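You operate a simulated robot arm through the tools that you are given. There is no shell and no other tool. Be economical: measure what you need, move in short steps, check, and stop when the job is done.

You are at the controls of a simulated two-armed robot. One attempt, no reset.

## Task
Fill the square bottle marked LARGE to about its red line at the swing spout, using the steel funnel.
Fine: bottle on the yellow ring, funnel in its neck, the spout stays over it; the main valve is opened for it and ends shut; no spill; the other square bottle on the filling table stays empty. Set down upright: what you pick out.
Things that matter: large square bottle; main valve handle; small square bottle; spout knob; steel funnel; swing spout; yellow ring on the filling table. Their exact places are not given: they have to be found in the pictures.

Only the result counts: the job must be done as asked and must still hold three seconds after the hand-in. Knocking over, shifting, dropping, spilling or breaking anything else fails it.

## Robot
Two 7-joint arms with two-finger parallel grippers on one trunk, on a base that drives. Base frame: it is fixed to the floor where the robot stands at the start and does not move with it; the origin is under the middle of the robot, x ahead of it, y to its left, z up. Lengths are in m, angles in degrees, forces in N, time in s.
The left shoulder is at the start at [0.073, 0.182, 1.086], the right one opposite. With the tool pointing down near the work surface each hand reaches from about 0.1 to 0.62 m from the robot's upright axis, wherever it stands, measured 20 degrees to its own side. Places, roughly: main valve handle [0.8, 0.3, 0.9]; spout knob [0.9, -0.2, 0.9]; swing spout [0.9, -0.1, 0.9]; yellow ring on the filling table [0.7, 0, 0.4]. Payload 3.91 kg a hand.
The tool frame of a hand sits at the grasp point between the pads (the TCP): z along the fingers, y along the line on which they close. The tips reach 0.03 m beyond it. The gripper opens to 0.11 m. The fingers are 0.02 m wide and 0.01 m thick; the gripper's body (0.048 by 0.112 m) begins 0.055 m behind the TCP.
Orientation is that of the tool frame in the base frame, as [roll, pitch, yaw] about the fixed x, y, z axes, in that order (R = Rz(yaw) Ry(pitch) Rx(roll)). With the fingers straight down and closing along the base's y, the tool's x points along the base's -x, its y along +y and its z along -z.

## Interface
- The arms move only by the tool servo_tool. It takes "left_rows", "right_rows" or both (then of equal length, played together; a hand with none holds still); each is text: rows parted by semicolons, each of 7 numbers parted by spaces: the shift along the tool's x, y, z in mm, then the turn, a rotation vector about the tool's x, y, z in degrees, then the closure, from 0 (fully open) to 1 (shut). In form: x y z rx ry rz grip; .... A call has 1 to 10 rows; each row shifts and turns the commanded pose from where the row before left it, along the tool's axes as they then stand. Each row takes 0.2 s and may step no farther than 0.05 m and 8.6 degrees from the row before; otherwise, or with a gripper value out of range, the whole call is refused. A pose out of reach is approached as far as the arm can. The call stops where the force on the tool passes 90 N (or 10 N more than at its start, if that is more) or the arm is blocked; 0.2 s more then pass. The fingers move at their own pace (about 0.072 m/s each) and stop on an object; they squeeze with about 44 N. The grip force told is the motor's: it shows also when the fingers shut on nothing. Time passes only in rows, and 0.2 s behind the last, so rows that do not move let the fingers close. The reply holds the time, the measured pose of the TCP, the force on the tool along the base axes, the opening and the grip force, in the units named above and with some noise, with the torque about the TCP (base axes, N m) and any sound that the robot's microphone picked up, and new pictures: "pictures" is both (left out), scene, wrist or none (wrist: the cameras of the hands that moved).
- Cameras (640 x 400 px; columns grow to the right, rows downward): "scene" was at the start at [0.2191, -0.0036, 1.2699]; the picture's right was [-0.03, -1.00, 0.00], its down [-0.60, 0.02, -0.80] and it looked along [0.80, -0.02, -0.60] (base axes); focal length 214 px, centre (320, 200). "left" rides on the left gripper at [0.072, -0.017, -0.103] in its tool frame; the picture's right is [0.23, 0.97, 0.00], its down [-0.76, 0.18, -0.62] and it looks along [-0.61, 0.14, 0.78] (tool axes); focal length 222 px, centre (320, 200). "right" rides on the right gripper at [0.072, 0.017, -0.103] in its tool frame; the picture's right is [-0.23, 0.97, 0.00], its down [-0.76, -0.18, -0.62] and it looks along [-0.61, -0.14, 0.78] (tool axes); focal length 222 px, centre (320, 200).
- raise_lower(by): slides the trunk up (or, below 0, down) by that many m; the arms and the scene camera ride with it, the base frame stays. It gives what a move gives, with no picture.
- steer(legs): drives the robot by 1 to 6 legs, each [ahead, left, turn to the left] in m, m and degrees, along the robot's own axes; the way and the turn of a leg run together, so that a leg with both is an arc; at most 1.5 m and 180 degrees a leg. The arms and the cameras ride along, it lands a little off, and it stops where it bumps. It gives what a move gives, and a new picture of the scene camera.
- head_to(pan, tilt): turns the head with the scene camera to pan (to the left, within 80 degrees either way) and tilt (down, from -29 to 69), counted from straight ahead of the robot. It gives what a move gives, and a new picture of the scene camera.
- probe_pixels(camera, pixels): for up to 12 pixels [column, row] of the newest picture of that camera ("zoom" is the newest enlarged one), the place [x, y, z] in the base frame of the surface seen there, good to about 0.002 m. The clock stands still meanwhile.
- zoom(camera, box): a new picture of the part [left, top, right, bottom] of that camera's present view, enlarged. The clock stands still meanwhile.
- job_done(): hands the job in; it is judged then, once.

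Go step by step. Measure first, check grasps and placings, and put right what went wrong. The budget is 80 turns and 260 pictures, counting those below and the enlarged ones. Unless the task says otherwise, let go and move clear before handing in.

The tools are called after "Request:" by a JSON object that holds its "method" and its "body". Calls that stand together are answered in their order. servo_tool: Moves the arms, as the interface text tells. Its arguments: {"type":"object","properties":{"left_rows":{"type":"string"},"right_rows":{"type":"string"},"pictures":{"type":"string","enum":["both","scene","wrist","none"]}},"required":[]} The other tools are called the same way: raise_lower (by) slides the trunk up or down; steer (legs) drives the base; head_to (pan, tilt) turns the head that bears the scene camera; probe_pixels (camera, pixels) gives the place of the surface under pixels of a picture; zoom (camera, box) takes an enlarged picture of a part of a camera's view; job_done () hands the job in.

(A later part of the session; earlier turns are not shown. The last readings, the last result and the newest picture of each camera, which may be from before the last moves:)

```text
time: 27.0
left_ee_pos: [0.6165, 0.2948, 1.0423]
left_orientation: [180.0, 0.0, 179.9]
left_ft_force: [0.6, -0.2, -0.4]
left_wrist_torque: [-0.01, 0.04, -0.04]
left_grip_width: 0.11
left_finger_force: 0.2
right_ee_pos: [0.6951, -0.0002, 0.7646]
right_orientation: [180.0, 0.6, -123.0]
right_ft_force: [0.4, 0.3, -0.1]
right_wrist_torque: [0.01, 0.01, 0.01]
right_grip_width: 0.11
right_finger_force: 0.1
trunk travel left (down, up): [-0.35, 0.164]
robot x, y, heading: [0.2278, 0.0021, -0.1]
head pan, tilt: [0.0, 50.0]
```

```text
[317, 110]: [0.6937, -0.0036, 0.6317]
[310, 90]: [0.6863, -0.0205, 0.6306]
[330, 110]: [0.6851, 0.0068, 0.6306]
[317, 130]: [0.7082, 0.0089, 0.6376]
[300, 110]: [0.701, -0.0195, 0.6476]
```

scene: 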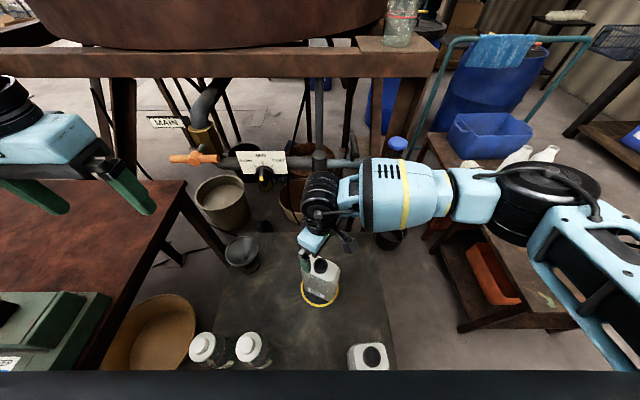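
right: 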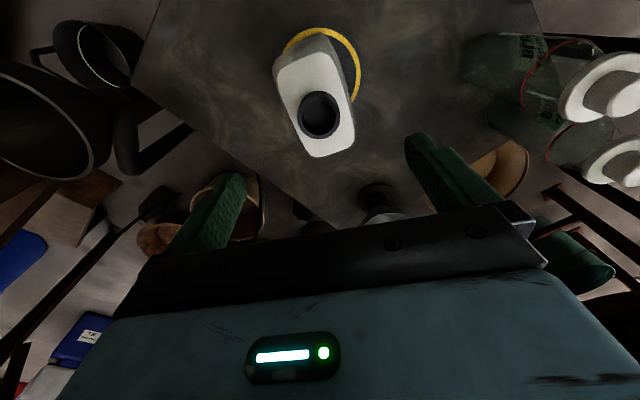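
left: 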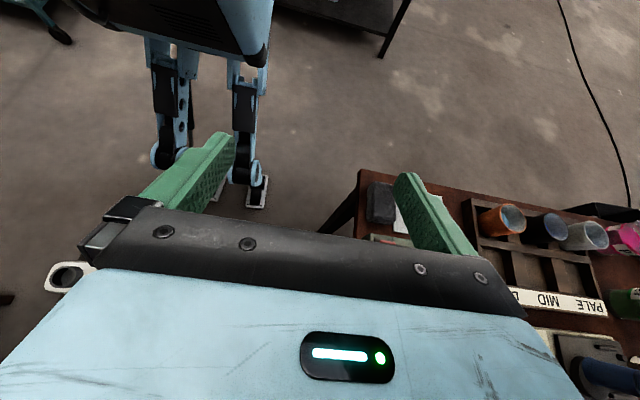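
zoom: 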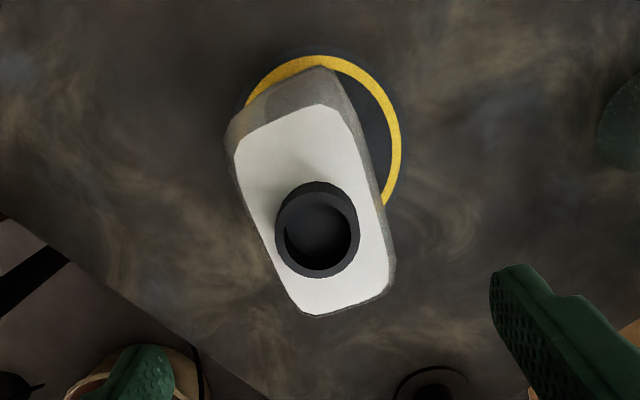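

The bottle is centred on the ring. Next I'll pull the right hand back and bring the left hand down to look at the funnel.

Request:
{"method": "servo_tool", "body": {"left_rows": "0 0 45 0 0 0 0;0 0 45 0 0 0 0;0 0 45 0 0 0 0;0 0 45 0 0 0 0;0 0 45 0 0 0 0;0 0 25 0 0 0 0", "right_rows": "0 0 -45 0 0 0 0;0 0 -45 0 0 0 0;0 0 -45 0 0 0 0;40 20 0 0 0 0 0;40 20 0 0 0 0 0;40 20 0 0 0 0 0", "pictures": "both"}}

Request:
{"method": "zoom", "body": {"camera": "left", "box": [220, 0, 420, 200]}}

```text
time: 28.4
left_ee_pos: [0.6143, 0.2946, 0.7903]
left_orientation: [179.9, 0.0, 179.9]
left_ft_force: [0.2, -0.4, -0.8]
left_wrist_torque: [0.01, -0.01, 0.0]
left_grip_width: 0.11
left_finger_force: 0.0
right_ee_pos: [0.5771, -0.065, 0.8965]
right_orientation: [-180.0, 0.5, -123.0]
right_ft_force: [0.9, -0.5, -0.4]
right_wrist_torque: [-0.01, -0.01, 0.01]
right_grip_width: 0.11
right_finger_force: 0.1
trunk travel left (down, up): [-0.35, 0.164]
robot x, y, heading: [0.2216, 0.0006, -0.2]
head pan, tilt: [0.0, 50.0]
```

scene: 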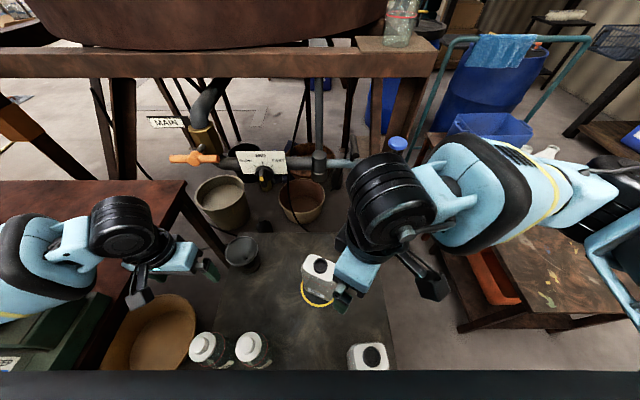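
right: 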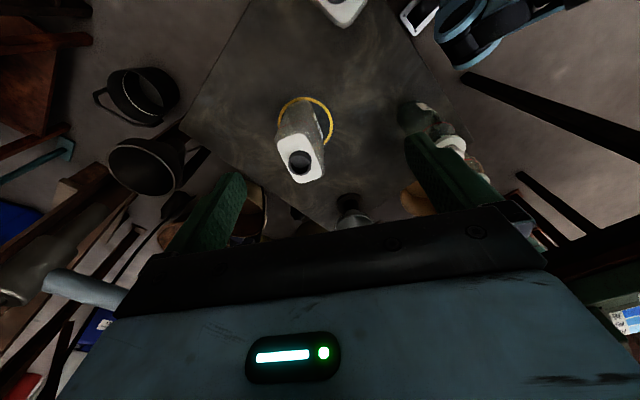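
left: 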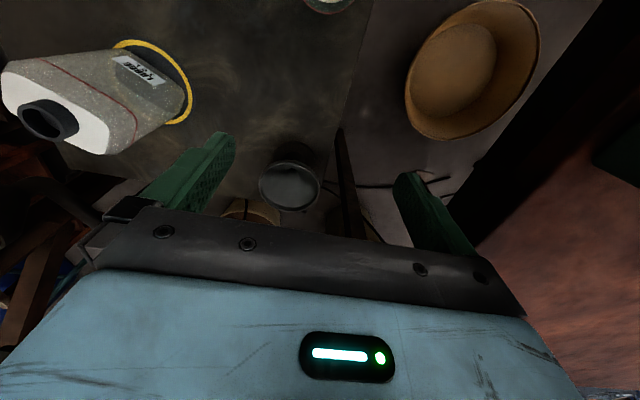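

```text
2.00 times, centred on (320, 100) of left
```

zoom: 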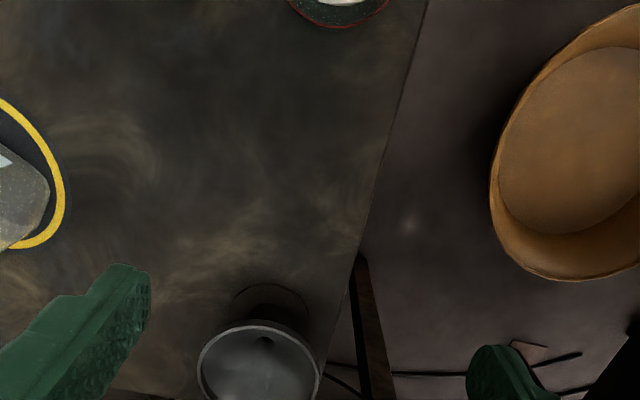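

Request:
{"method": "probe_pixels", "body": {"camera": "zoom", "pixels": [[202, 365], [318, 365], [262, 322], [212, 345], [305, 340], [260, 360], [265, 339], [270, 300], [235, 298], [300, 300], [270, 284], [366, 330]]}}

Request:
{"method": "zoom", "body": {"camera": "scene", "box": [210, 220, 274, 280]}}

Request:
{"method": "probe_pixels", "body": {"camera": "zoom", "pixels": [[155, 150], [480, 150], [320, 105], [320, 265], [330, 290], [330, 330], [330, 365], [250, 345], [420, 345], [310, 310]]}}

```text
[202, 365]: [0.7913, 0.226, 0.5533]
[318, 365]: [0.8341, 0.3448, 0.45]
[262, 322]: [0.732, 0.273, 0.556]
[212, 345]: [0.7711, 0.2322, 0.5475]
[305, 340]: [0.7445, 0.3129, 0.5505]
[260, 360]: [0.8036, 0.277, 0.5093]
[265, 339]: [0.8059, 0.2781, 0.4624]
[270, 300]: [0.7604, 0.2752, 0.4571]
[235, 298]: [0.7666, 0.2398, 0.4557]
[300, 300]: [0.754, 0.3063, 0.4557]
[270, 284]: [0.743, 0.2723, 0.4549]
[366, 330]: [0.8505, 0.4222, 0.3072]
```

```text
6.67 times, centred on (242, 250) of scene
```

zoom: 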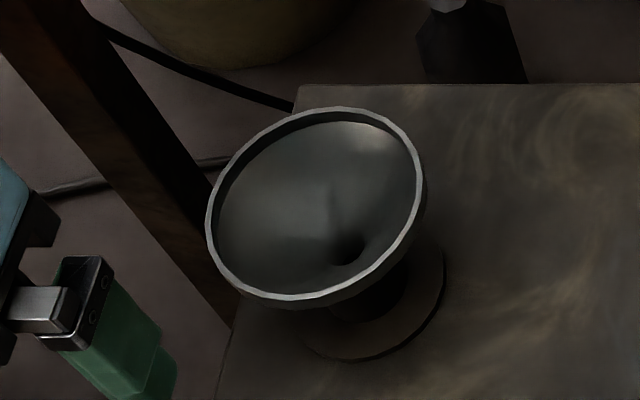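

```text
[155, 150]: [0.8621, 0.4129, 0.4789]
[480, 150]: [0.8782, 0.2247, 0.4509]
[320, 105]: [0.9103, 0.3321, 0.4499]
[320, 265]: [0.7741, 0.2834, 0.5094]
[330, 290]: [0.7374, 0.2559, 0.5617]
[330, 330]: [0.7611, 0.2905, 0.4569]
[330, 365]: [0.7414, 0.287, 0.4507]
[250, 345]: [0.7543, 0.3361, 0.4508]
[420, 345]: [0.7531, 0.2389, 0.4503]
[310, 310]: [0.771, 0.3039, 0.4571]
```

Funnel rim: centre ≈[0.787, 0.283], radius 0.057, rim z 0.557, standing in a holder. I'll pinch the near-right rim wall with the left hand at yaw 135°, and move the right hand away at the same time.

Request:
{"method": "servo_tool", "body": {"left_rows": "0 0 0 0 0 7.5 0;0 0 0 0 0 7.5 0;0 0 0 0 0 7.5 0;0 0 0 0 0 7.5 0;0 0 0 0 0 7.5 0;0 0 0 0 0 7.5 0;-32.5 14.5 25 0 0 0 0;-32.5 14.5 25 0 0 0 0;-32.5 14.5 25 0 0 0 0;-32.5 14.5 25 0 0 0 0", "right_rows": "25 0 -30 0 0 8 0;25 0 -30 0 0 8 0;25 0 -30 0 0 8 0;25 0 0 0 0 8 0;25 -15 0 0 0 8 0;20 -30 0 0 0 8 0;0 -30 0 0 0 8 0;0 0 0 0 0 0 0;0 0 0 0 0 0 0;0 0 0 0 0 0 0", "pictures": "both"}}

Request:
{"method": "zoom", "body": {"camera": "left", "box": [200, 60, 440, 260]}}

```text
time: 29.5
left_ee_pos: [0.6159, 0.2944, 0.7912]
left_orientation: [-179.9, -0.1, 149.7]
left_ft_force: [0.4, -1.1, -0.2]
left_wrist_torque: [0.01, 0.01, -0.05]
left_grip_width: 0.1099
left_finger_force: 0.0
right_ee_pos: [0.5163, -0.1388, 0.9877]
right_orientation: [-179.3, 0.4, -154.8]
right_ft_force: [12.7, -3.8, -8.7]
right_wrist_torque: [0.45, 0.59, 0.42]
right_grip_width: 0.11
right_finger_force: 0.0
right hand out of reach, approached as far as the arm can: row 4, 5
trunk travel left (down, up): [-0.35, 0.164]
robot x, y, heading: [0.2269, 0.0007, -0.3]
head pan, tilt: [0.0, 50.0]
stopped in row 5 (right hand): the force on the tool passed its limit at 124 N (the readings are from after the stop); the commanded pose is now the measured one
```

scene: 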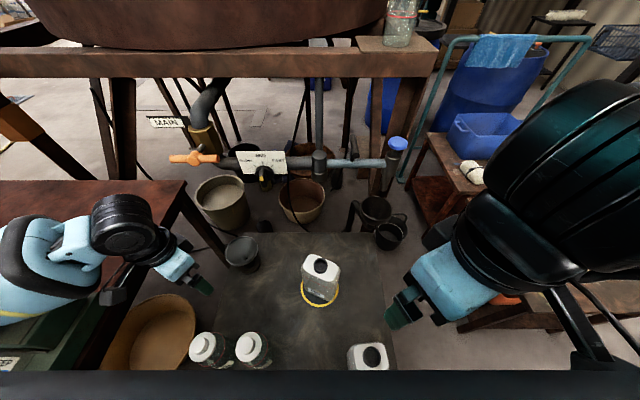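
right: 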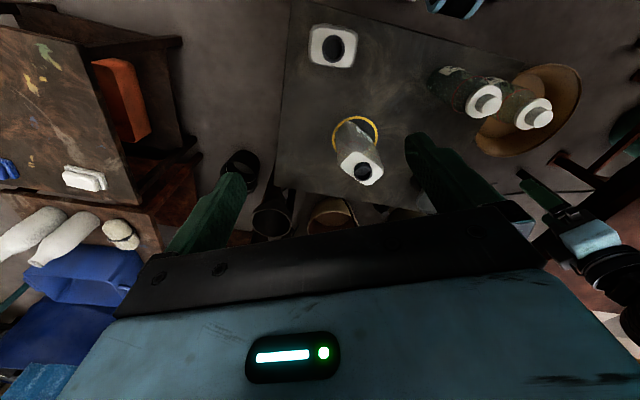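
left: 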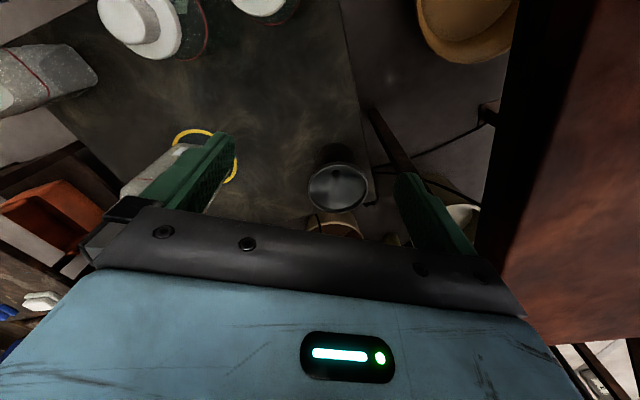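

```text
2.00 times, centred on (320, 160) of left
```

zoom: 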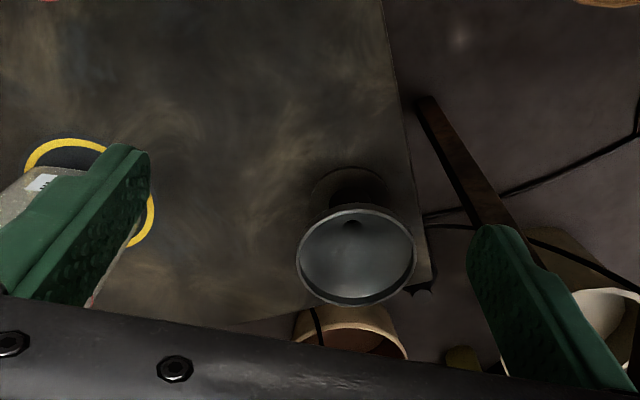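

The right hand hit something, probably the robot itself, as it was pulled in close. I'll push it out forward again and continue the left hand's turn and approach.

Request:
{"method": "servo_tool", "body": {"right_rows": "-30 -14 0 0 0 0 0;-20 -10 0 0 0 0 0;0 0 0 0 0 0 0;0 0 0 0 0 0 0;0 0 0 0 0 0 0;0 0 0 0 0 0 0;0 0 0 0 0 0 0", "left_rows": "0 0 0 0 0 7.4 0;0 0 0 0 0 7.3 0;-32.5 14.5 20 0 0 0 0;-32.5 14.5 25 0 0 0 0;-32.5 14.5 30 0 0 0 0;-32.5 14.5 30 0 0 0 0;0 0 25 0 0 0 0", "pictures": "both"}}

Request:
{"method": "zoom", "body": {"camera": "left", "box": [200, 60, 440, 260]}}

```text
time: 30.6
left_ee_pos: [0.6811, 0.3533, 0.7851]
left_orientation: [171.5, -1.6, 141.9]
left_ft_force: [-30.4, -50.8, 4.2]
left_wrist_torque: [0.6, -0.31, 0.22]
left_grip_width: 0.0789
left_finger_force: 0.0
right_ee_pos: [0.554, -0.1528, 0.9878]
right_orientation: [-179.7, 1.7, -154.2]
right_ft_force: [0.2, -1.1, -0.3]
right_wrist_torque: [0.01, 0.02, 0.02]
right_grip_width: 0.1101
right_finger_force: 0.0
trunk travel left (down, up): [-0.35, 0.164]
robot x, y, heading: [0.2279, 0.0048, 0.5]
head pan, tilt: [0.0, 50.0]
stopped in row 5 (left hand): the arm was blocked; the commanded pose is now the measured one
```

scene: 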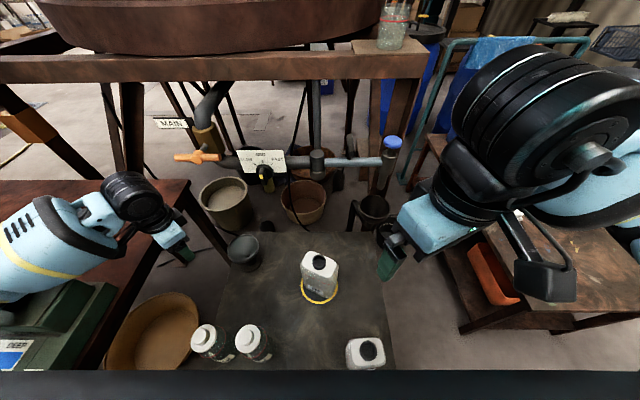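
right: 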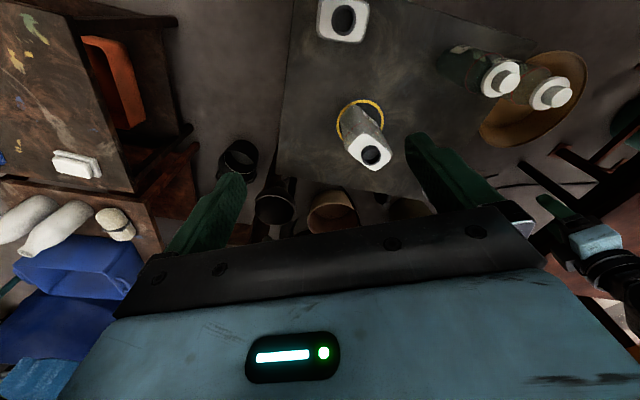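
left: 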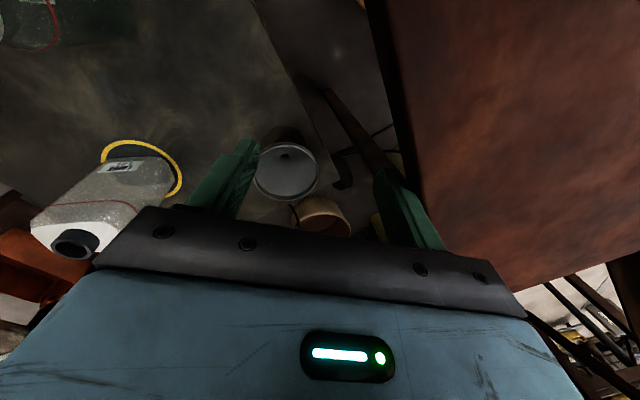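

```text
2.00 times, centred on (320, 160) of left
```

zoom: 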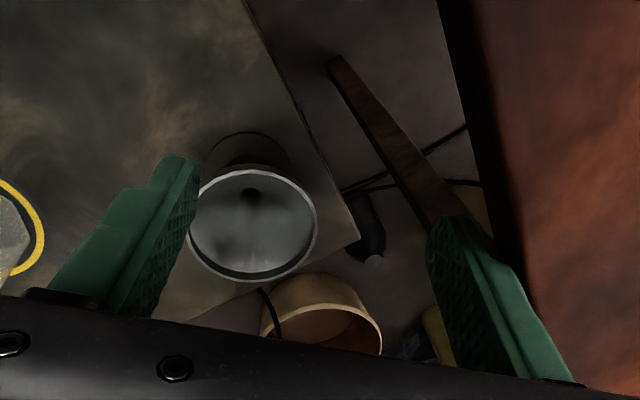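

The left hand was blocked by the bench edge (force −30, −50 N). I'll back away up and to the right, and measure the bench.

Request:
{"method": "servo_tool", "body": {"left_rows": "0 -15 0 0 0 0 0;0 -30 -10 0 0 0 0;0 -30 -20 0 0 0 0;0 0 -40 0 0 0 0;0 0 -40 0 0 0 0;0 0 0 0 0 0 0", "pictures": "both"}}

Request:
{"method": "probe_pixels", "body": {"camera": "scene", "pixels": [[186, 181], [150, 182], [180, 200], [110, 320], [165, 230], [240, 250], [320, 262], [365, 355], [200, 340], [250, 340], [160, 310]]}}

```text
time: 32.0
left_ee_pos: [0.6275, 0.3027, 0.8584]
left_orientation: [173.7, -3.6, 142.4]
left_ft_force: [0.7, 0.1, -0.2]
left_wrist_torque: [-0.01, 0.0, -0.01]
left_grip_width: 0.11
left_finger_force: 0.0
right_ee_pos: [0.5597, -0.1288, 0.9908]
right_orientation: [-178.8, 0.9, -153.9]
right_ft_force: [0.0, 0.8, -1.0]
right_wrist_torque: [0.04, -0.03, 0.0]
right_grip_width: 0.1099
right_finger_force: 0.0
trunk travel left (down, up): [-0.35, 0.164]
robot x, y, heading: [0.2248, 0.004, 0.8]
head pan, tilt: [0.0, 50.0]
```

scene: 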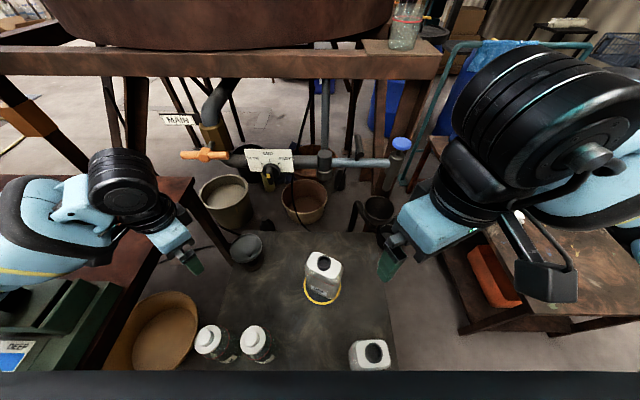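
left: 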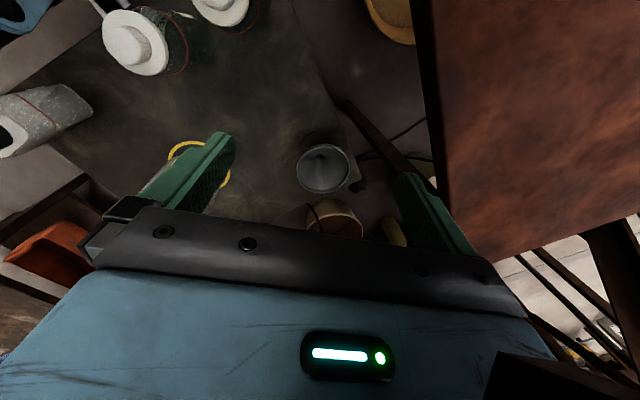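

```text
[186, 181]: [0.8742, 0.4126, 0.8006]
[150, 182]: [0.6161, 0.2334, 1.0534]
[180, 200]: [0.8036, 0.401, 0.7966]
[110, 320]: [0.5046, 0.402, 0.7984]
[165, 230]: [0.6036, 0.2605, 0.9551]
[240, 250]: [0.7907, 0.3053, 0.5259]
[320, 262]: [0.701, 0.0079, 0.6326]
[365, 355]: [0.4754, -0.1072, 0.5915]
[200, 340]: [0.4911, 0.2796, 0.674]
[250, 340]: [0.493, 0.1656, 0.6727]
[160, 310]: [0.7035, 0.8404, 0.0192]
```

The bench edge is at y≈0.402. The left hand is clear again but tilted about 6°, so I'll level it and set yaw 135 before continuing.

Request:
{"method": "servo_tool", "body": {"left_rows": "0 0 0 0 0 0 0;0 0 0 3.15 -1.8 3.7 0;0 0 0 3.15 -1.8 3.7 0;0 0 0 0 0 0 0;0 0 0 0 0 0 0", "pictures": "none"}}

```text
time: 33.2
left_ee_pos: [0.638, 0.2972, 0.8638]
left_orientation: [179.5, 0.4, 134.4]
left_ft_force: [-0.9, -0.1, 0.4]
left_wrist_torque: [0.0, -0.01, -0.03]
left_grip_width: 0.1099
left_finger_force: 0.0
right_ee_pos: [0.5646, -0.1329, 0.9898]
right_orientation: [-178.9, 0.8, -154.3]
right_ft_force: [0.1, -0.7, 0.7]
right_wrist_torque: [0.01, -0.02, 0.0]
right_grip_width: 0.1101
right_finger_force: 0.1
trunk travel left (down, up): [-0.35, 0.164]
robot x, y, heading: [0.2244, -0.0007, 0.4]
head pan, tilt: [0.0, 50.0]
```

Request:
{"method": "servo_tool", "body": {"left_rows": "-28.4 9.7 0 0 0 0 0;-28.4 9.7 0 0 0 0 0;-28.4 9.7 0 0 0 0 0;-28.4 9.7 0 0 0 0 0;0 0 0 0 0 0 0", "pictures": "scene"}}

```text
time: 34.6
left_ee_pos: [0.6968, 0.3442, 0.8662]
left_orientation: [177.9, -0.7, 145.9]
left_ft_force: [-0.5, 0.6, -0.5]
left_wrist_torque: [-0.06, 0.06, -0.01]
left_grip_width: 0.1101
left_finger_force: 0.1
right_ee_pos: [0.5771, -0.0838, 0.9886]
right_orientation: [-179.0, 1.0, -145.5]
right_ft_force: [0.9, 0.1, -0.3]
right_wrist_torque: [0.0, 0.05, -0.04]
right_grip_width: 0.1102
right_finger_force: 0.1
trunk travel left (down, up): [-0.35, 0.164]
robot x, y, heading: [0.2218, 0.0049, 9.2]
head pan, tilt: [0.0, 50.0]
stopped in row 5 (left hand): the arm was blocked; the commanded pose is now the measured one
```

scene: 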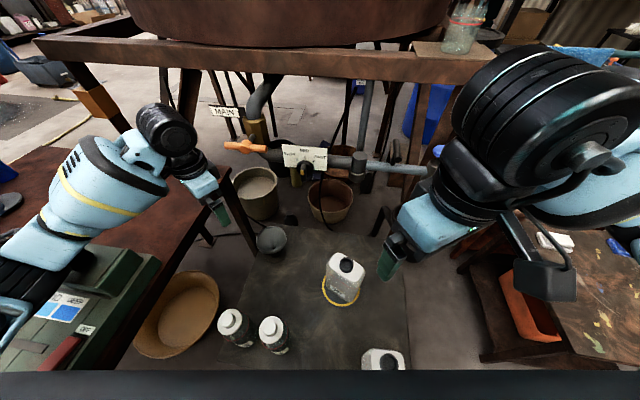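

The robot's heading has been pushed to 9.2°, so the left elbow is pressing on something over the bench. I'll lift everything straight up with the trunk.

Request:
{"method": "raise_lower", "body": {"by": 0.12}}

Request:
{"method": "head_to", "body": {"pan": 45, "tilt": 50}}

```text
time: 36.1
left_ee_pos: [0.7126, 0.3347, 0.9822]
left_orientation: [178.6, -0.6, 144.7]
left_ft_force: [-0.4, -0.4, -1.0]
left_wrist_torque: [-0.01, 0.04, -0.01]
left_grip_width: 0.1099
left_finger_force: 0.0
right_ee_pos: [0.5888, -0.0834, 1.1048]
right_orientation: [-179.4, 0.4, -145.8]
right_ft_force: [-0.5, -0.5, -0.4]
right_wrist_torque: [0.03, 0.04, -0.01]
right_grip_width: 0.1102
right_finger_force: 0.0
trunk travel left (down, up): [-0.47, 0.044]
robot x, y, heading: [0.2294, 0.0083, 9.2]
head pan, tilt: [0.0, 50.0]
```

```text
time: 37.2
left_ee_pos: [0.7111, 0.3345, 0.9844]
left_orientation: [178.4, -0.5, 144.7]
left_ft_force: [-0.1, 0.8, 0.1]
left_wrist_torque: [0.0, 0.0, 0.04]
left_grip_width: 0.11
left_finger_force: 0.1
right_ee_pos: [0.5885, -0.0838, 1.1058]
right_orientation: [-179.4, 0.4, -145.7]
right_ft_force: [0.2, 0.0, -0.1]
right_wrist_torque: [-0.01, 0.02, 0.02]
right_grip_width: 0.1099
right_finger_force: 0.1
trunk travel left (down, up): [-0.47, 0.044]
robot x, y, heading: [0.2249, 0.0024, 8.7]
head pan, tilt: [45.0, 50.0]
```

scene: 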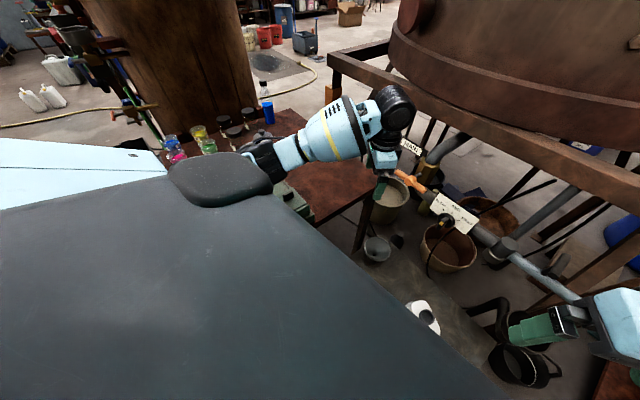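

The elbow geometry was the problem; with the trunk raised the arm is straighter. I'll lift the left hand a bit more, back off slightly, straighten the heading and shift right, away from the bench.

Request:
{"method": "servo_tool", "body": {"left_rows": "0 0 -35 0 0 0 0;0 0 -35 0 0 0 0;0 0 0 0 0 0 0", "pictures": "none"}}

Request:
{"method": "steer", "body": {"legs": [[-0.03, 0, 0], [0, 0, -8.8], [0, -0.09, 0]]}}

Request:
{"method": "head_to", "body": {"pan": 20, "tilt": 55}}

```text
time: 38.0
left_ee_pos: [0.7122, 0.3353, 1.0542]
left_orientation: [178.5, -0.4, 144.7]
left_ft_force: [0.1, 0.4, 0.5]
left_wrist_torque: [-0.01, -0.02, 0.02]
left_grip_width: 0.11
left_finger_force: 0.1
right_ee_pos: [0.589, -0.0833, 1.1077]
right_orientation: [-179.3, 0.4, -145.8]
right_ft_force: [-0.7, 0.4, -0.3]
right_wrist_torque: [0.0, -0.02, -0.04]
right_grip_width: 0.1098
right_finger_force: 0.1
trunk travel left (down, up): [-0.47, 0.044]
robot x, y, heading: [0.2251, 0.0048, 8.8]
head pan, tilt: [45.0, 50.0]
```

```text
time: 40.2
left_ee_pos: [0.7226, 0.2112, 1.0538]
left_orientation: [178.5, -0.5, 136.2]
left_ft_force: [-0.7, 1.2, 0.4]
left_wrist_torque: [0.03, 0.01, -0.01]
left_grip_width: 0.1099
left_finger_force: 0.1
right_ee_pos: [0.5395, -0.1834, 1.1067]
right_orientation: [-179.4, 0.5, -154.1]
right_ft_force: [0.2, -0.6, 0.1]
right_wrist_torque: [0.0, -0.01, -0.04]
right_grip_width: 0.1101
right_finger_force: 0.1
trunk travel left (down, up): [-0.47, 0.044]
robot x, y, heading: [0.1932, -0.0421, 0.4]
head pan, tilt: [45.0, 50.0]
stopped in leg 3: the robot was blocked; the commanded pose is now the measured one
```

scene: 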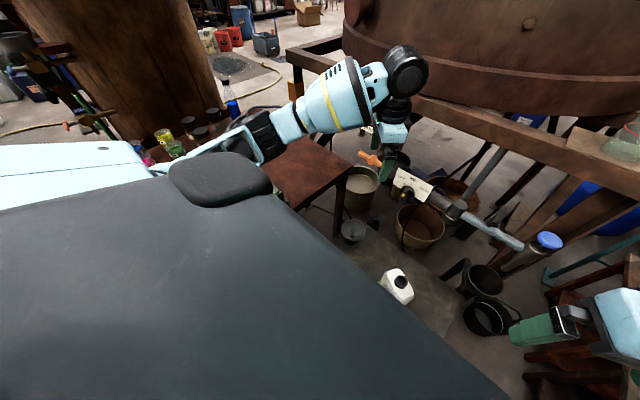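

```text
time: 41.1
left_ee_pos: [0.7215, 0.2135, 1.054]
left_orientation: [178.5, -0.5, 136.3]
left_ft_force: [-1.1, 0.9, -0.2]
left_wrist_torque: [0.0, -0.01, 0.01]
left_grip_width: 0.11
left_finger_force: 0.0
right_ee_pos: [0.5397, -0.1837, 1.1051]
right_orientation: [-179.3, 0.5, -154.2]
right_ft_force: [0.3, 0.5, -0.1]
right_wrist_torque: [-0.04, 0.06, 0.01]
right_grip_width: 0.1099
right_finger_force: 0.1
trunk travel left (down, up): [-0.47, 0.044]
robot x, y, heading: [0.1947, -0.0439, 0.2]
head pan, tilt: [20.0, 55.0]
```

scene: 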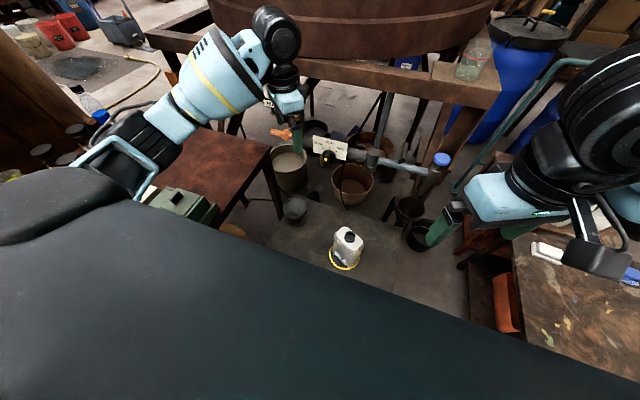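

The sideways leg was blocked at y=−0.043, which is enough. I'll bring the left hand back a little and down to z≈0.70 in front of the funnel, keeping clear of the valve handle.

Request:
{"method": "servo_tool", "body": {"left_rows": "30 -15 0 0.75 0 0 0;30 -15 0 0.75 0 0 0;0 0 45 0 0 0 0;0 0 45 0 0 0 0;0 0 45 0 0 0 0;0 0 45 0 0 0 0;0 0 45 0 0 0 0;0 0 45 0 0 0 0;0 0 45 0 0 0 0;0 0 0 0 0 0 0", "pictures": "both"}}

```text
time: 43.3
left_ee_pos: [0.6546, 0.2359, 0.7366]
left_orientation: [179.9, -0.5, 136.3]
left_ft_force: [0.1, -0.4, 0.3]
left_wrist_torque: [0.02, 0.02, -0.01]
left_grip_width: 0.1099
left_finger_force: 0.0
right_ee_pos: [0.5395, -0.1828, 1.1057]
right_orientation: [-179.3, 0.6, -154.2]
right_ft_force: [0.3, -0.2, -1.0]
right_wrist_torque: [0.01, 0.02, -0.01]
right_grip_width: 0.1101
right_finger_force: 0.1
trunk travel left (down, up): [-0.47, 0.044]
robot x, y, heading: [0.1917, -0.0443, 0.3]
head pan, tilt: [20.0, 55.0]
```

scene: 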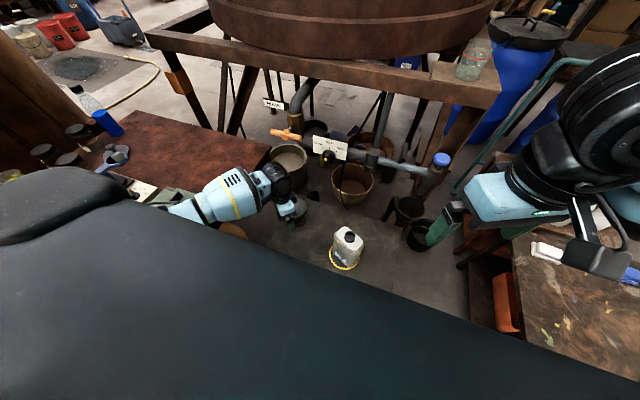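
left: 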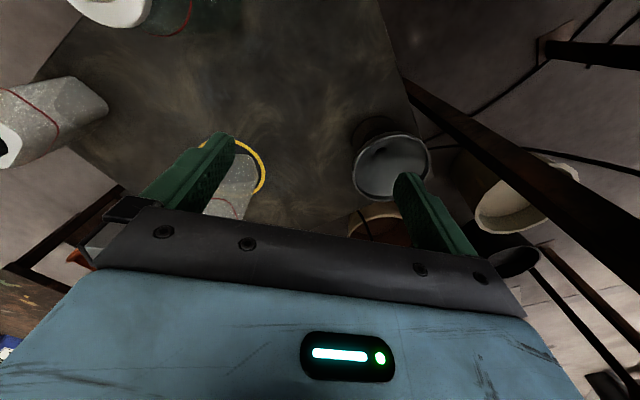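

Request:
{"method": "zoom", "body": {"camera": "left", "box": [330, 100, 458, 220]}}

Request:
{"method": "probe_pixels", "body": {"camera": "left", "pixels": [[355, 162], [362, 147], [378, 136], [400, 134], [418, 140], [428, 152], [357, 178], [390, 165], [375, 120], [395, 145]]}}

```text
3.33 times, centred on (394, 160) of left
```

zoom: 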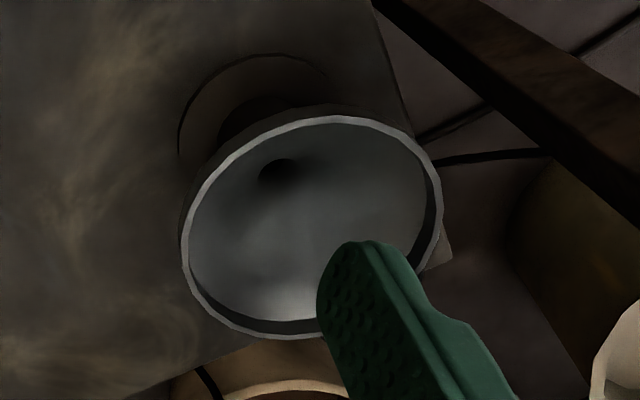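

```text
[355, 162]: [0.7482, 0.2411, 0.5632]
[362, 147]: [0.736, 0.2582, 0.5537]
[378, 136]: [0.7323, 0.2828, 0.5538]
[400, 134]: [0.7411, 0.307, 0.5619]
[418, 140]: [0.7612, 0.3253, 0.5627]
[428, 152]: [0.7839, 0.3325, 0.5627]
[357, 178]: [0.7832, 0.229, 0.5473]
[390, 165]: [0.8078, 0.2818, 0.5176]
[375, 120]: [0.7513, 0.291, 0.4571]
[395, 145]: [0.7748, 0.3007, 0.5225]
```

The rim is centred at [0.784, 0.280], top z 0.563. I'll lower the trunk 0.04 for reach and move over the near-right rim point [0.746, 0.242].

Request:
{"method": "raise_lower", "body": {"by": -0.04}}

Request:
{"method": "servo_tool", "body": {"left_rows": "-15.5 17 0 0 0 0 0;-15.5 17 0 0 0 0 0;-15.5 17 0 0 0 0 0;-15.5 17 0 0 0 0 0;0 0 20 0 0 0 0;0 0 20 0 0 0 0;0 0 0 0 0 0 0", "pictures": "wrist"}}

```text
time: 44.2
left_ee_pos: [0.6567, 0.2355, 0.6989]
left_orientation: [179.9, -0.5, 136.1]
left_ft_force: [-0.3, 0.5, 0.3]
left_wrist_torque: [0.0, -0.01, 0.03]
left_grip_width: 0.11
left_finger_force: 0.1
right_ee_pos: [0.5395, -0.1825, 1.0668]
right_orientation: [-179.3, 0.5, -154.1]
right_ft_force: [0.4, -0.1, -0.2]
right_wrist_torque: [0.02, -0.01, -0.01]
right_grip_width: 0.11
right_finger_force: 0.0
trunk travel left (down, up): [-0.43, 0.084]
robot x, y, heading: [0.1936, -0.0461, 0.2]
head pan, tilt: [20.0, 55.0]
```

```text
time: 45.8
left_ee_pos: [0.7493, 0.243, 0.6558]
left_orientation: [-180.0, -0.5, 136.2]
left_ft_force: [0.3, -0.4, 0.7]
left_wrist_torque: [-0.04, -0.05, 0.02]
left_grip_width: 0.1101
left_finger_force: 0.0
right_ee_pos: [0.5398, -0.1821, 1.0669]
right_orientation: [-179.3, 0.4, -154.4]
right_ft_force: [0.6, -0.2, -0.1]
right_wrist_torque: [0.02, 0.02, -0.04]
right_grip_width: 0.1101
right_finger_force: 0.1
trunk travel left (down, up): [-0.43, 0.084]
robot x, y, heading: [0.1937, -0.0453, 0.5]
head pan, tilt: [20.0, 55.0]
```

left: 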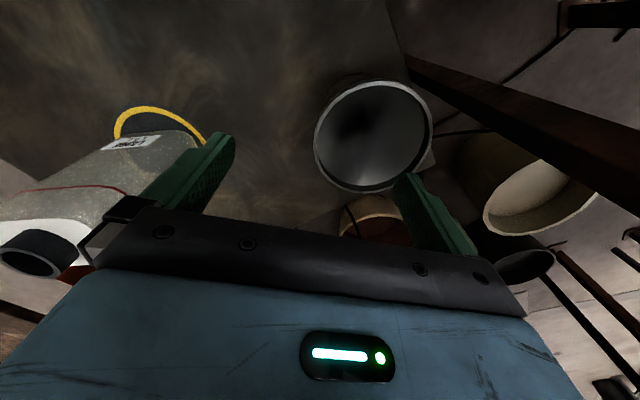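

Request:
{"method": "servo_tool", "body": {"left_rows": "0 -3 25 0 0 0 0;0 0 25 0 0 0 0;0 0 22 0 0 0 0;0 0 0 0 0 0 0;0 0 0 0 0 0 0.4", "pictures": "wrist"}}

Request:
{"method": "zoom", "body": {"camera": "left", "box": [180, 40, 460, 240]}}

```text
time: 47.0
left_ee_pos: [0.7448, 0.241, 0.5817]
left_orientation: [-180.0, -0.5, 136.2]
left_ft_force: [-0.7, 0.3, 0.4]
left_wrist_torque: [0.0, 0.0, -0.02]
left_grip_width: 0.0661
left_finger_force: 0.2
right_ee_pos: [0.539, -0.1839, 1.0667]
right_orientation: [-179.4, 0.4, -154.1]
right_ft_force: [-0.6, -0.1, -0.4]
right_wrist_torque: [-0.01, 0.0, 0.01]
right_grip_width: 0.11
right_finger_force: 0.2
trunk travel left (down, up): [-0.43, 0.084]
robot x, y, heading: [0.1902, -0.044, 0.4]
head pan, tilt: [20.0, 55.0]
```

left: 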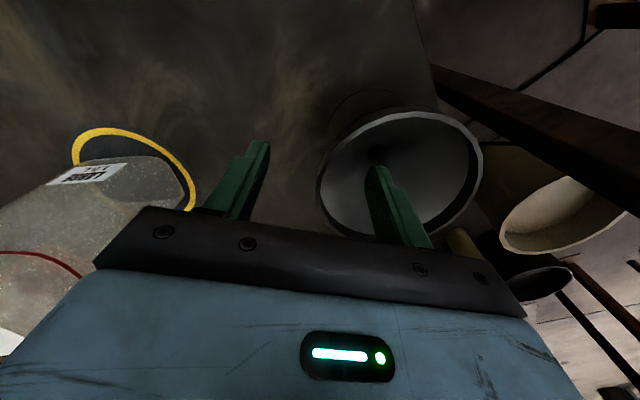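

```text
2.00 times, centred on (320, 140) of left
```

zoom: 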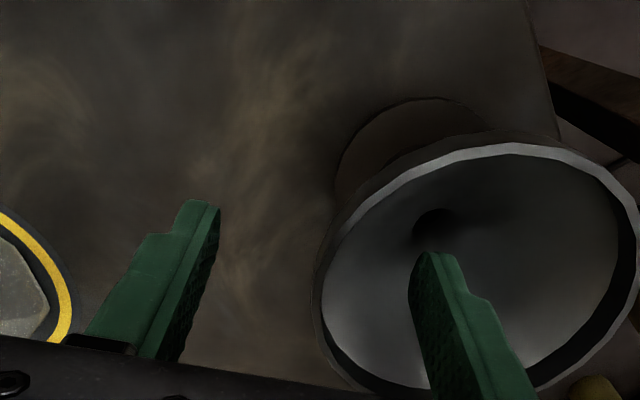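

One finger is inside the bowl and one outside. Closing.

Request:
{"method": "servo_tool", "body": {"left_rows": "0 0 0 0 0 0 0.7;0 0 0 0 0 0 1;0 0 0 0 0 0 1;0 0 0 0 0 0 1", "pictures": "wrist"}}

Request:
{"method": "zoom", "body": {"camera": "left", "box": [180, 40, 460, 240]}}

```text
time: 48.0
left_ee_pos: [0.7458, 0.2419, 0.5837]
left_orientation: [179.8, -0.5, 136.2]
left_ft_force: [-0.4, 1.9, 6.4]
left_wrist_torque: [0.42, -0.06, 0.04]
left_grip_width: 0.0082
left_finger_force: 44.2
right_ee_pos: [0.5395, -0.1826, 1.0669]
right_orientation: [-179.3, 0.5, -154.2]
right_ft_force: [-0.1, 0.0, 0.6]
right_wrist_torque: [-0.02, 0.02, 0.03]
right_grip_width: 0.1098
right_finger_force: 0.0
trunk travel left (down, up): [-0.43, 0.084]
robot x, y, heading: [0.19, -0.0469, 0.2]
head pan, tilt: [20.0, 55.0]
```

left: 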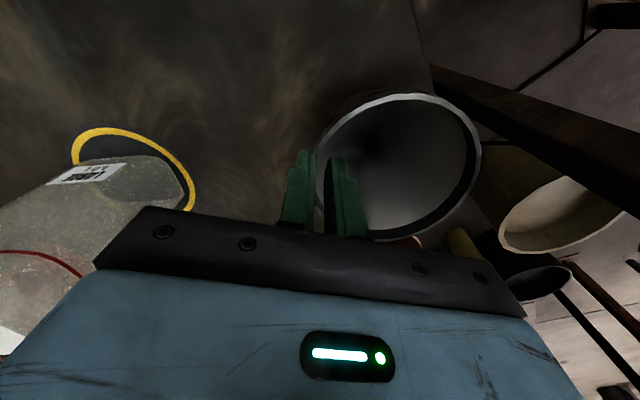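

```text
2.00 times, centred on (320, 140) of left
```

zoom: 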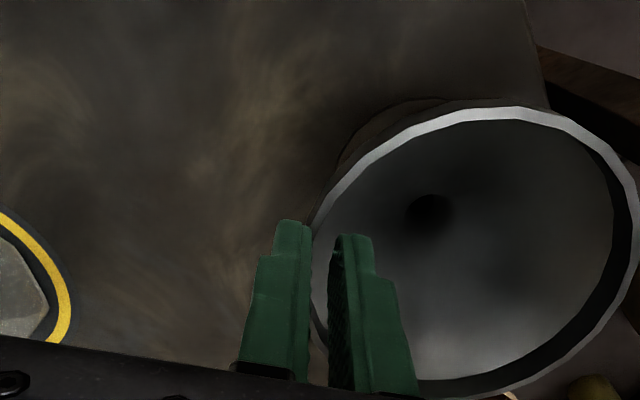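

Pinched at 8 mm. I'll lift straight up in small steps.

Request:
{"method": "servo_tool", "body": {"left_rows": "0 0 -10 0 0 0 1;0 0 -15 0 0 0 1;0 0 -15 0 0 0 1;0 0 -15 0 0 0 1;0 0 -15 0 0 0 1;0 0 0 0 0 0 1", "pictures": "both"}}

Request:
{"method": "zoom", "body": {"camera": "scene", "box": [240, 150, 360, 280]}}

```text
time: 49.4
left_ee_pos: [0.7451, 0.2383, 0.6538]
left_orientation: [-180.0, -0.5, 136.4]
left_ft_force: [0.3, 0.0, -1.3]
left_wrist_torque: [-0.05, 0.02, -0.02]
left_grip_width: 0.0065
left_finger_force: 44.1
right_ee_pos: [0.54, -0.183, 1.0676]
right_orientation: [-179.4, 0.4, -154.2]
right_ft_force: [-0.2, 0.8, -0.5]
right_wrist_torque: [0.04, 0.01, 0.04]
right_grip_width: 0.1099
right_finger_force: 0.1
trunk travel left (down, up): [-0.43, 0.084]
robot x, y, heading: [0.192, -0.0432, 0.2]
head pan, tilt: [20.0, 55.0]
```

scene: 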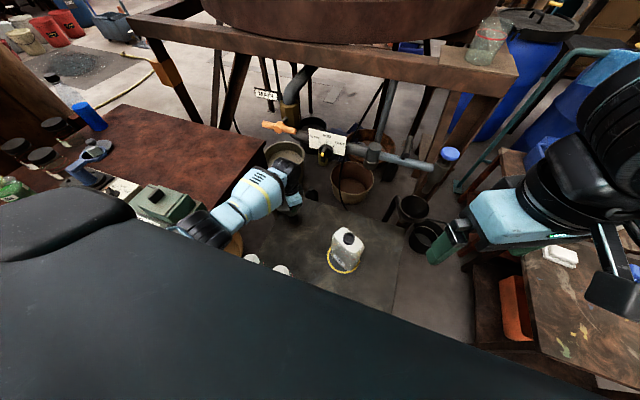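
left: 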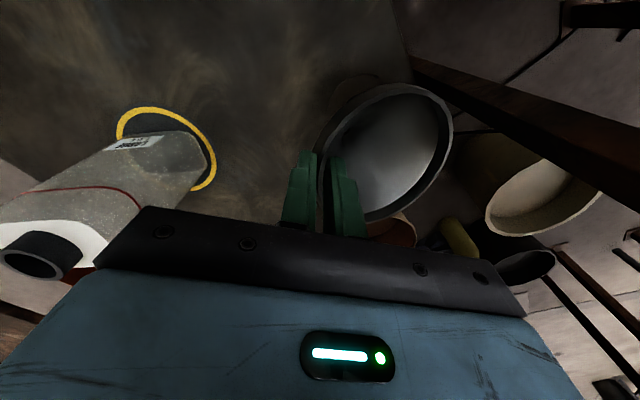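

```text
3.08 times, centred on (300, 215) of scene
```

zoom: 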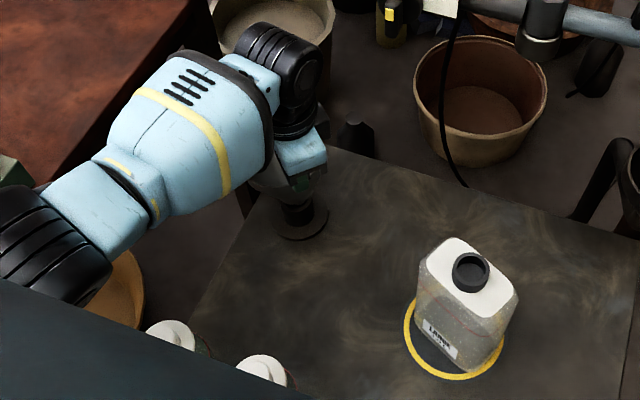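

Request:
{"method": "probe_pixels", "body": {"camera": "left", "pixels": [[330, 120], [345, 103], [375, 88], [400, 87], [430, 95], [445, 110], [450, 130], [440, 165], [420, 190], [400, 120], [390, 205]]}}

Request:
{"method": "zoom", "body": {"camera": "left", "box": [270, 50, 470, 250]}}

```text
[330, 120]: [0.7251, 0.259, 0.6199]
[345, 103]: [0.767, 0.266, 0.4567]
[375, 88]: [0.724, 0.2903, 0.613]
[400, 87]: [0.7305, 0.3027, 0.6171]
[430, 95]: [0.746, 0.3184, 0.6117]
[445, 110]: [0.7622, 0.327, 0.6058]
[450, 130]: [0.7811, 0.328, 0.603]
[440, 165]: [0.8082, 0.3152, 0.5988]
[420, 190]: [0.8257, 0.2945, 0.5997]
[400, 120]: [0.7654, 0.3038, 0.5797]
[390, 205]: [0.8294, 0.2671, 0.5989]
```

```text
2.00 times, centred on (370, 150) of left
```

zoom: 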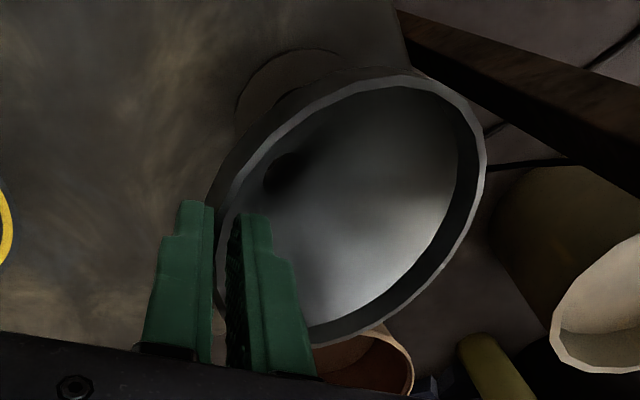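

The funnel hangs about 11° tilted in the pinch, far side low. I'll lift it clear of its holder, pull back, and tilt the hand to level it.

Request:
{"method": "servo_tool", "body": {"left_rows": "0 0 -15 0 0 0 1;0 0 -15 0 0 0 1;0 0 -15 0 0 0 1;0 0 -10 0 0 0 1;10 -10 0 -3.5 -1.4 0 1;15 -15 0 -3.5 -1.4 0 1;15 -15 0 -3 -1.2 0 1;0 0 0 0 0 0 1", "pictures": "both"}}

Request:
{"method": "zoom", "body": {"camera": "left", "box": [270, 50, 470, 250]}}

Request:
{"method": "zoom", "body": {"camera": "scene", "box": [240, 150, 360, 280]}}

```text
time: 51.2
left_ee_pos: [0.6907, 0.2379, 0.7081]
left_orientation: [170.0, 3.6, 135.9]
left_ft_force: [-0.9, 0.6, -0.4]
left_wrist_torque: [-0.02, 0.0, -0.01]
left_grip_width: 0.0065
left_finger_force: 44.2
right_ee_pos: [0.5398, -0.1831, 1.0661]
right_orientation: [-179.4, 0.4, -154.2]
right_ft_force: [0.0, -0.1, -0.6]
right_wrist_torque: [0.03, 0.0, 0.0]
right_grip_width: 0.1098
right_finger_force: 0.1
trunk travel left (down, up): [-0.43, 0.084]
robot x, y, heading: [0.1951, -0.0411, 0.4]
head pan, tilt: [20.0, 55.0]
```

scene: 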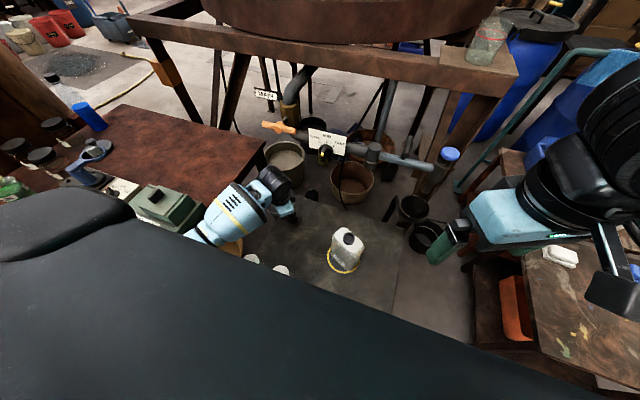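
left: 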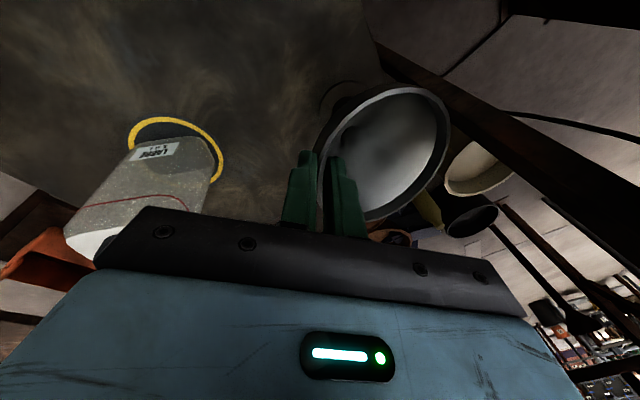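

```text
2.00 times, centred on (370, 150) of left
```

zoom: 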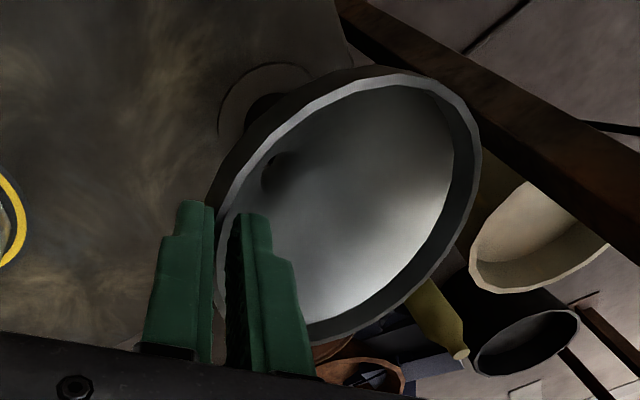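

```text
3.08 times, centred on (300, 215) of scene
```

zoom: 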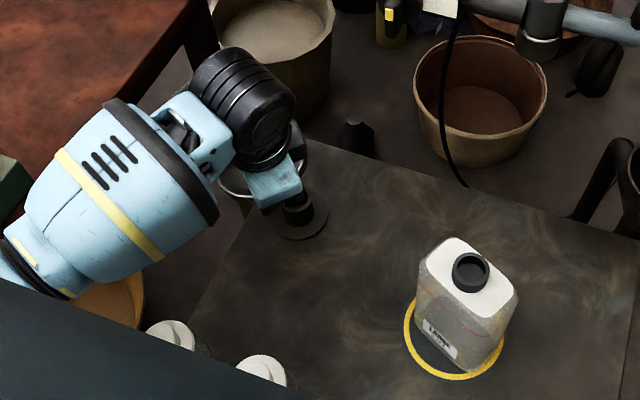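

Funnel is clear of its holder. I'll measure the rim plane again.

Request:
{"method": "probe_pixels", "body": {"camera": "left", "pixels": [[337, 130], [353, 110], [375, 96], [400, 89], [425, 91], [440, 105], [447, 125], [441, 155], [425, 180], [405, 200], [385, 213], [357, 130]]}}

```text
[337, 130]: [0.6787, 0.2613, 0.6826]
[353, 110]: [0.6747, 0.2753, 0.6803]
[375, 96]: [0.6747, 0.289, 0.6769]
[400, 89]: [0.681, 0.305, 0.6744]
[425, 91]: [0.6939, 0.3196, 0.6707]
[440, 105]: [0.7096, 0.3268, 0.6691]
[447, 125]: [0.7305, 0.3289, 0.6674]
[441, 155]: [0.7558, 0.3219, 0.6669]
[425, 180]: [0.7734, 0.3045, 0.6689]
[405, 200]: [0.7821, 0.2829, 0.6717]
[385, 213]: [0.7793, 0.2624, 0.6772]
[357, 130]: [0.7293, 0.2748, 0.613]
```

The rim still tilts ~11° (now mostly toward +y), so it sags a little in the pinch. I'll correct again and recheck for creep.

Request:
{"method": "servo_tool", "body": {"left_rows": "0 0 0 -2.5 1.3 0 1;0 0 0 -2.5 1.3 0 1;0 0 0 -2.5 1.3 0 1;0 0 0 -2.5 1.3 0 1;0 0 0 0 0 0 1;0 0 0 0 0 0 1", "pictures": "wrist"}}

Request:
{"method": "zoom", "body": {"camera": "left", "box": [270, 50, 470, 250]}}

Request:
{"method": "probe_pixels", "body": {"camera": "zoom", "pixels": [[232, 190], [275, 130], [320, 98], [370, 80], [420, 78], [455, 105], [475, 150], [460, 220], [425, 275], [385, 310], [340, 335], [270, 165]]}}

```text
time: 52.6
left_ee_pos: [0.6915, 0.2396, 0.7072]
left_orientation: [159.9, -1.6, 137.2]
left_ft_force: [-0.6, 0.3, -1.0]
left_wrist_torque: [-0.07, 0.02, -0.02]
left_grip_width: 0.0066
left_finger_force: 43.3
right_ee_pos: [0.5407, -0.1838, 1.0664]
right_orientation: [-179.4, 0.4, -154.1]
right_ft_force: [0.1, -1.0, -0.7]
right_wrist_torque: [-0.03, -0.04, 0.0]
right_grip_width: 0.11
right_finger_force: 0.0
trunk travel left (down, up): [-0.43, 0.084]
robot x, y, heading: [0.1911, -0.0418, 0.4]
head pan, tilt: [20.0, 55.0]
```

left: 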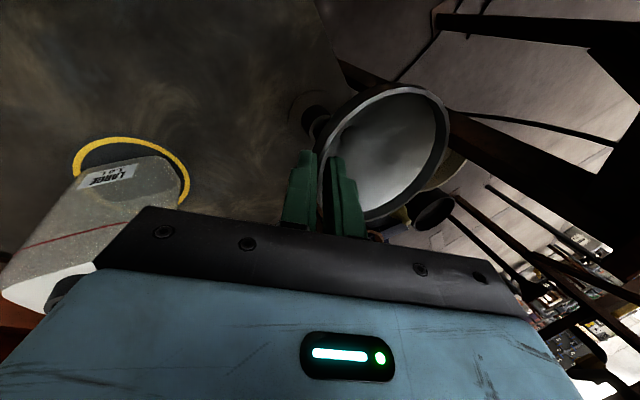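

```text
2.00 times, centred on (370, 150) of left
```

zoom: 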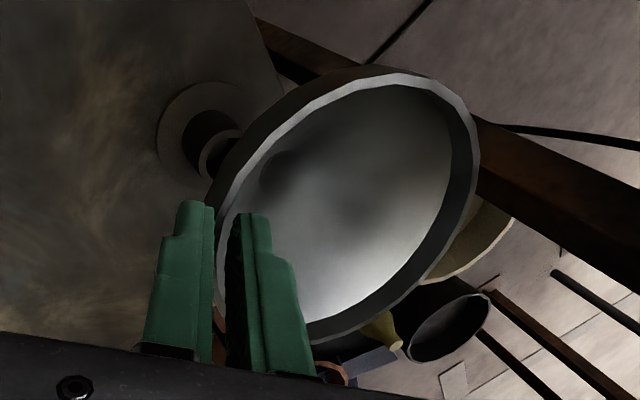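

```text
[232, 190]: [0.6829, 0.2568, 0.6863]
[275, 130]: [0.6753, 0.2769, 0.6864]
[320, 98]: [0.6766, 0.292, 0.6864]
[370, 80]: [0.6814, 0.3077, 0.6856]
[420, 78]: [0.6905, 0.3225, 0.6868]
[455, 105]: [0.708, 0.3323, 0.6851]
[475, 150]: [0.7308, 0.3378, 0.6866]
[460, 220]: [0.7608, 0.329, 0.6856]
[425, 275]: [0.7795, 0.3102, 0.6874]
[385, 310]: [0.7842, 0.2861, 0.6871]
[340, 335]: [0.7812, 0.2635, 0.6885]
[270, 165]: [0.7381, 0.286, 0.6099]
```

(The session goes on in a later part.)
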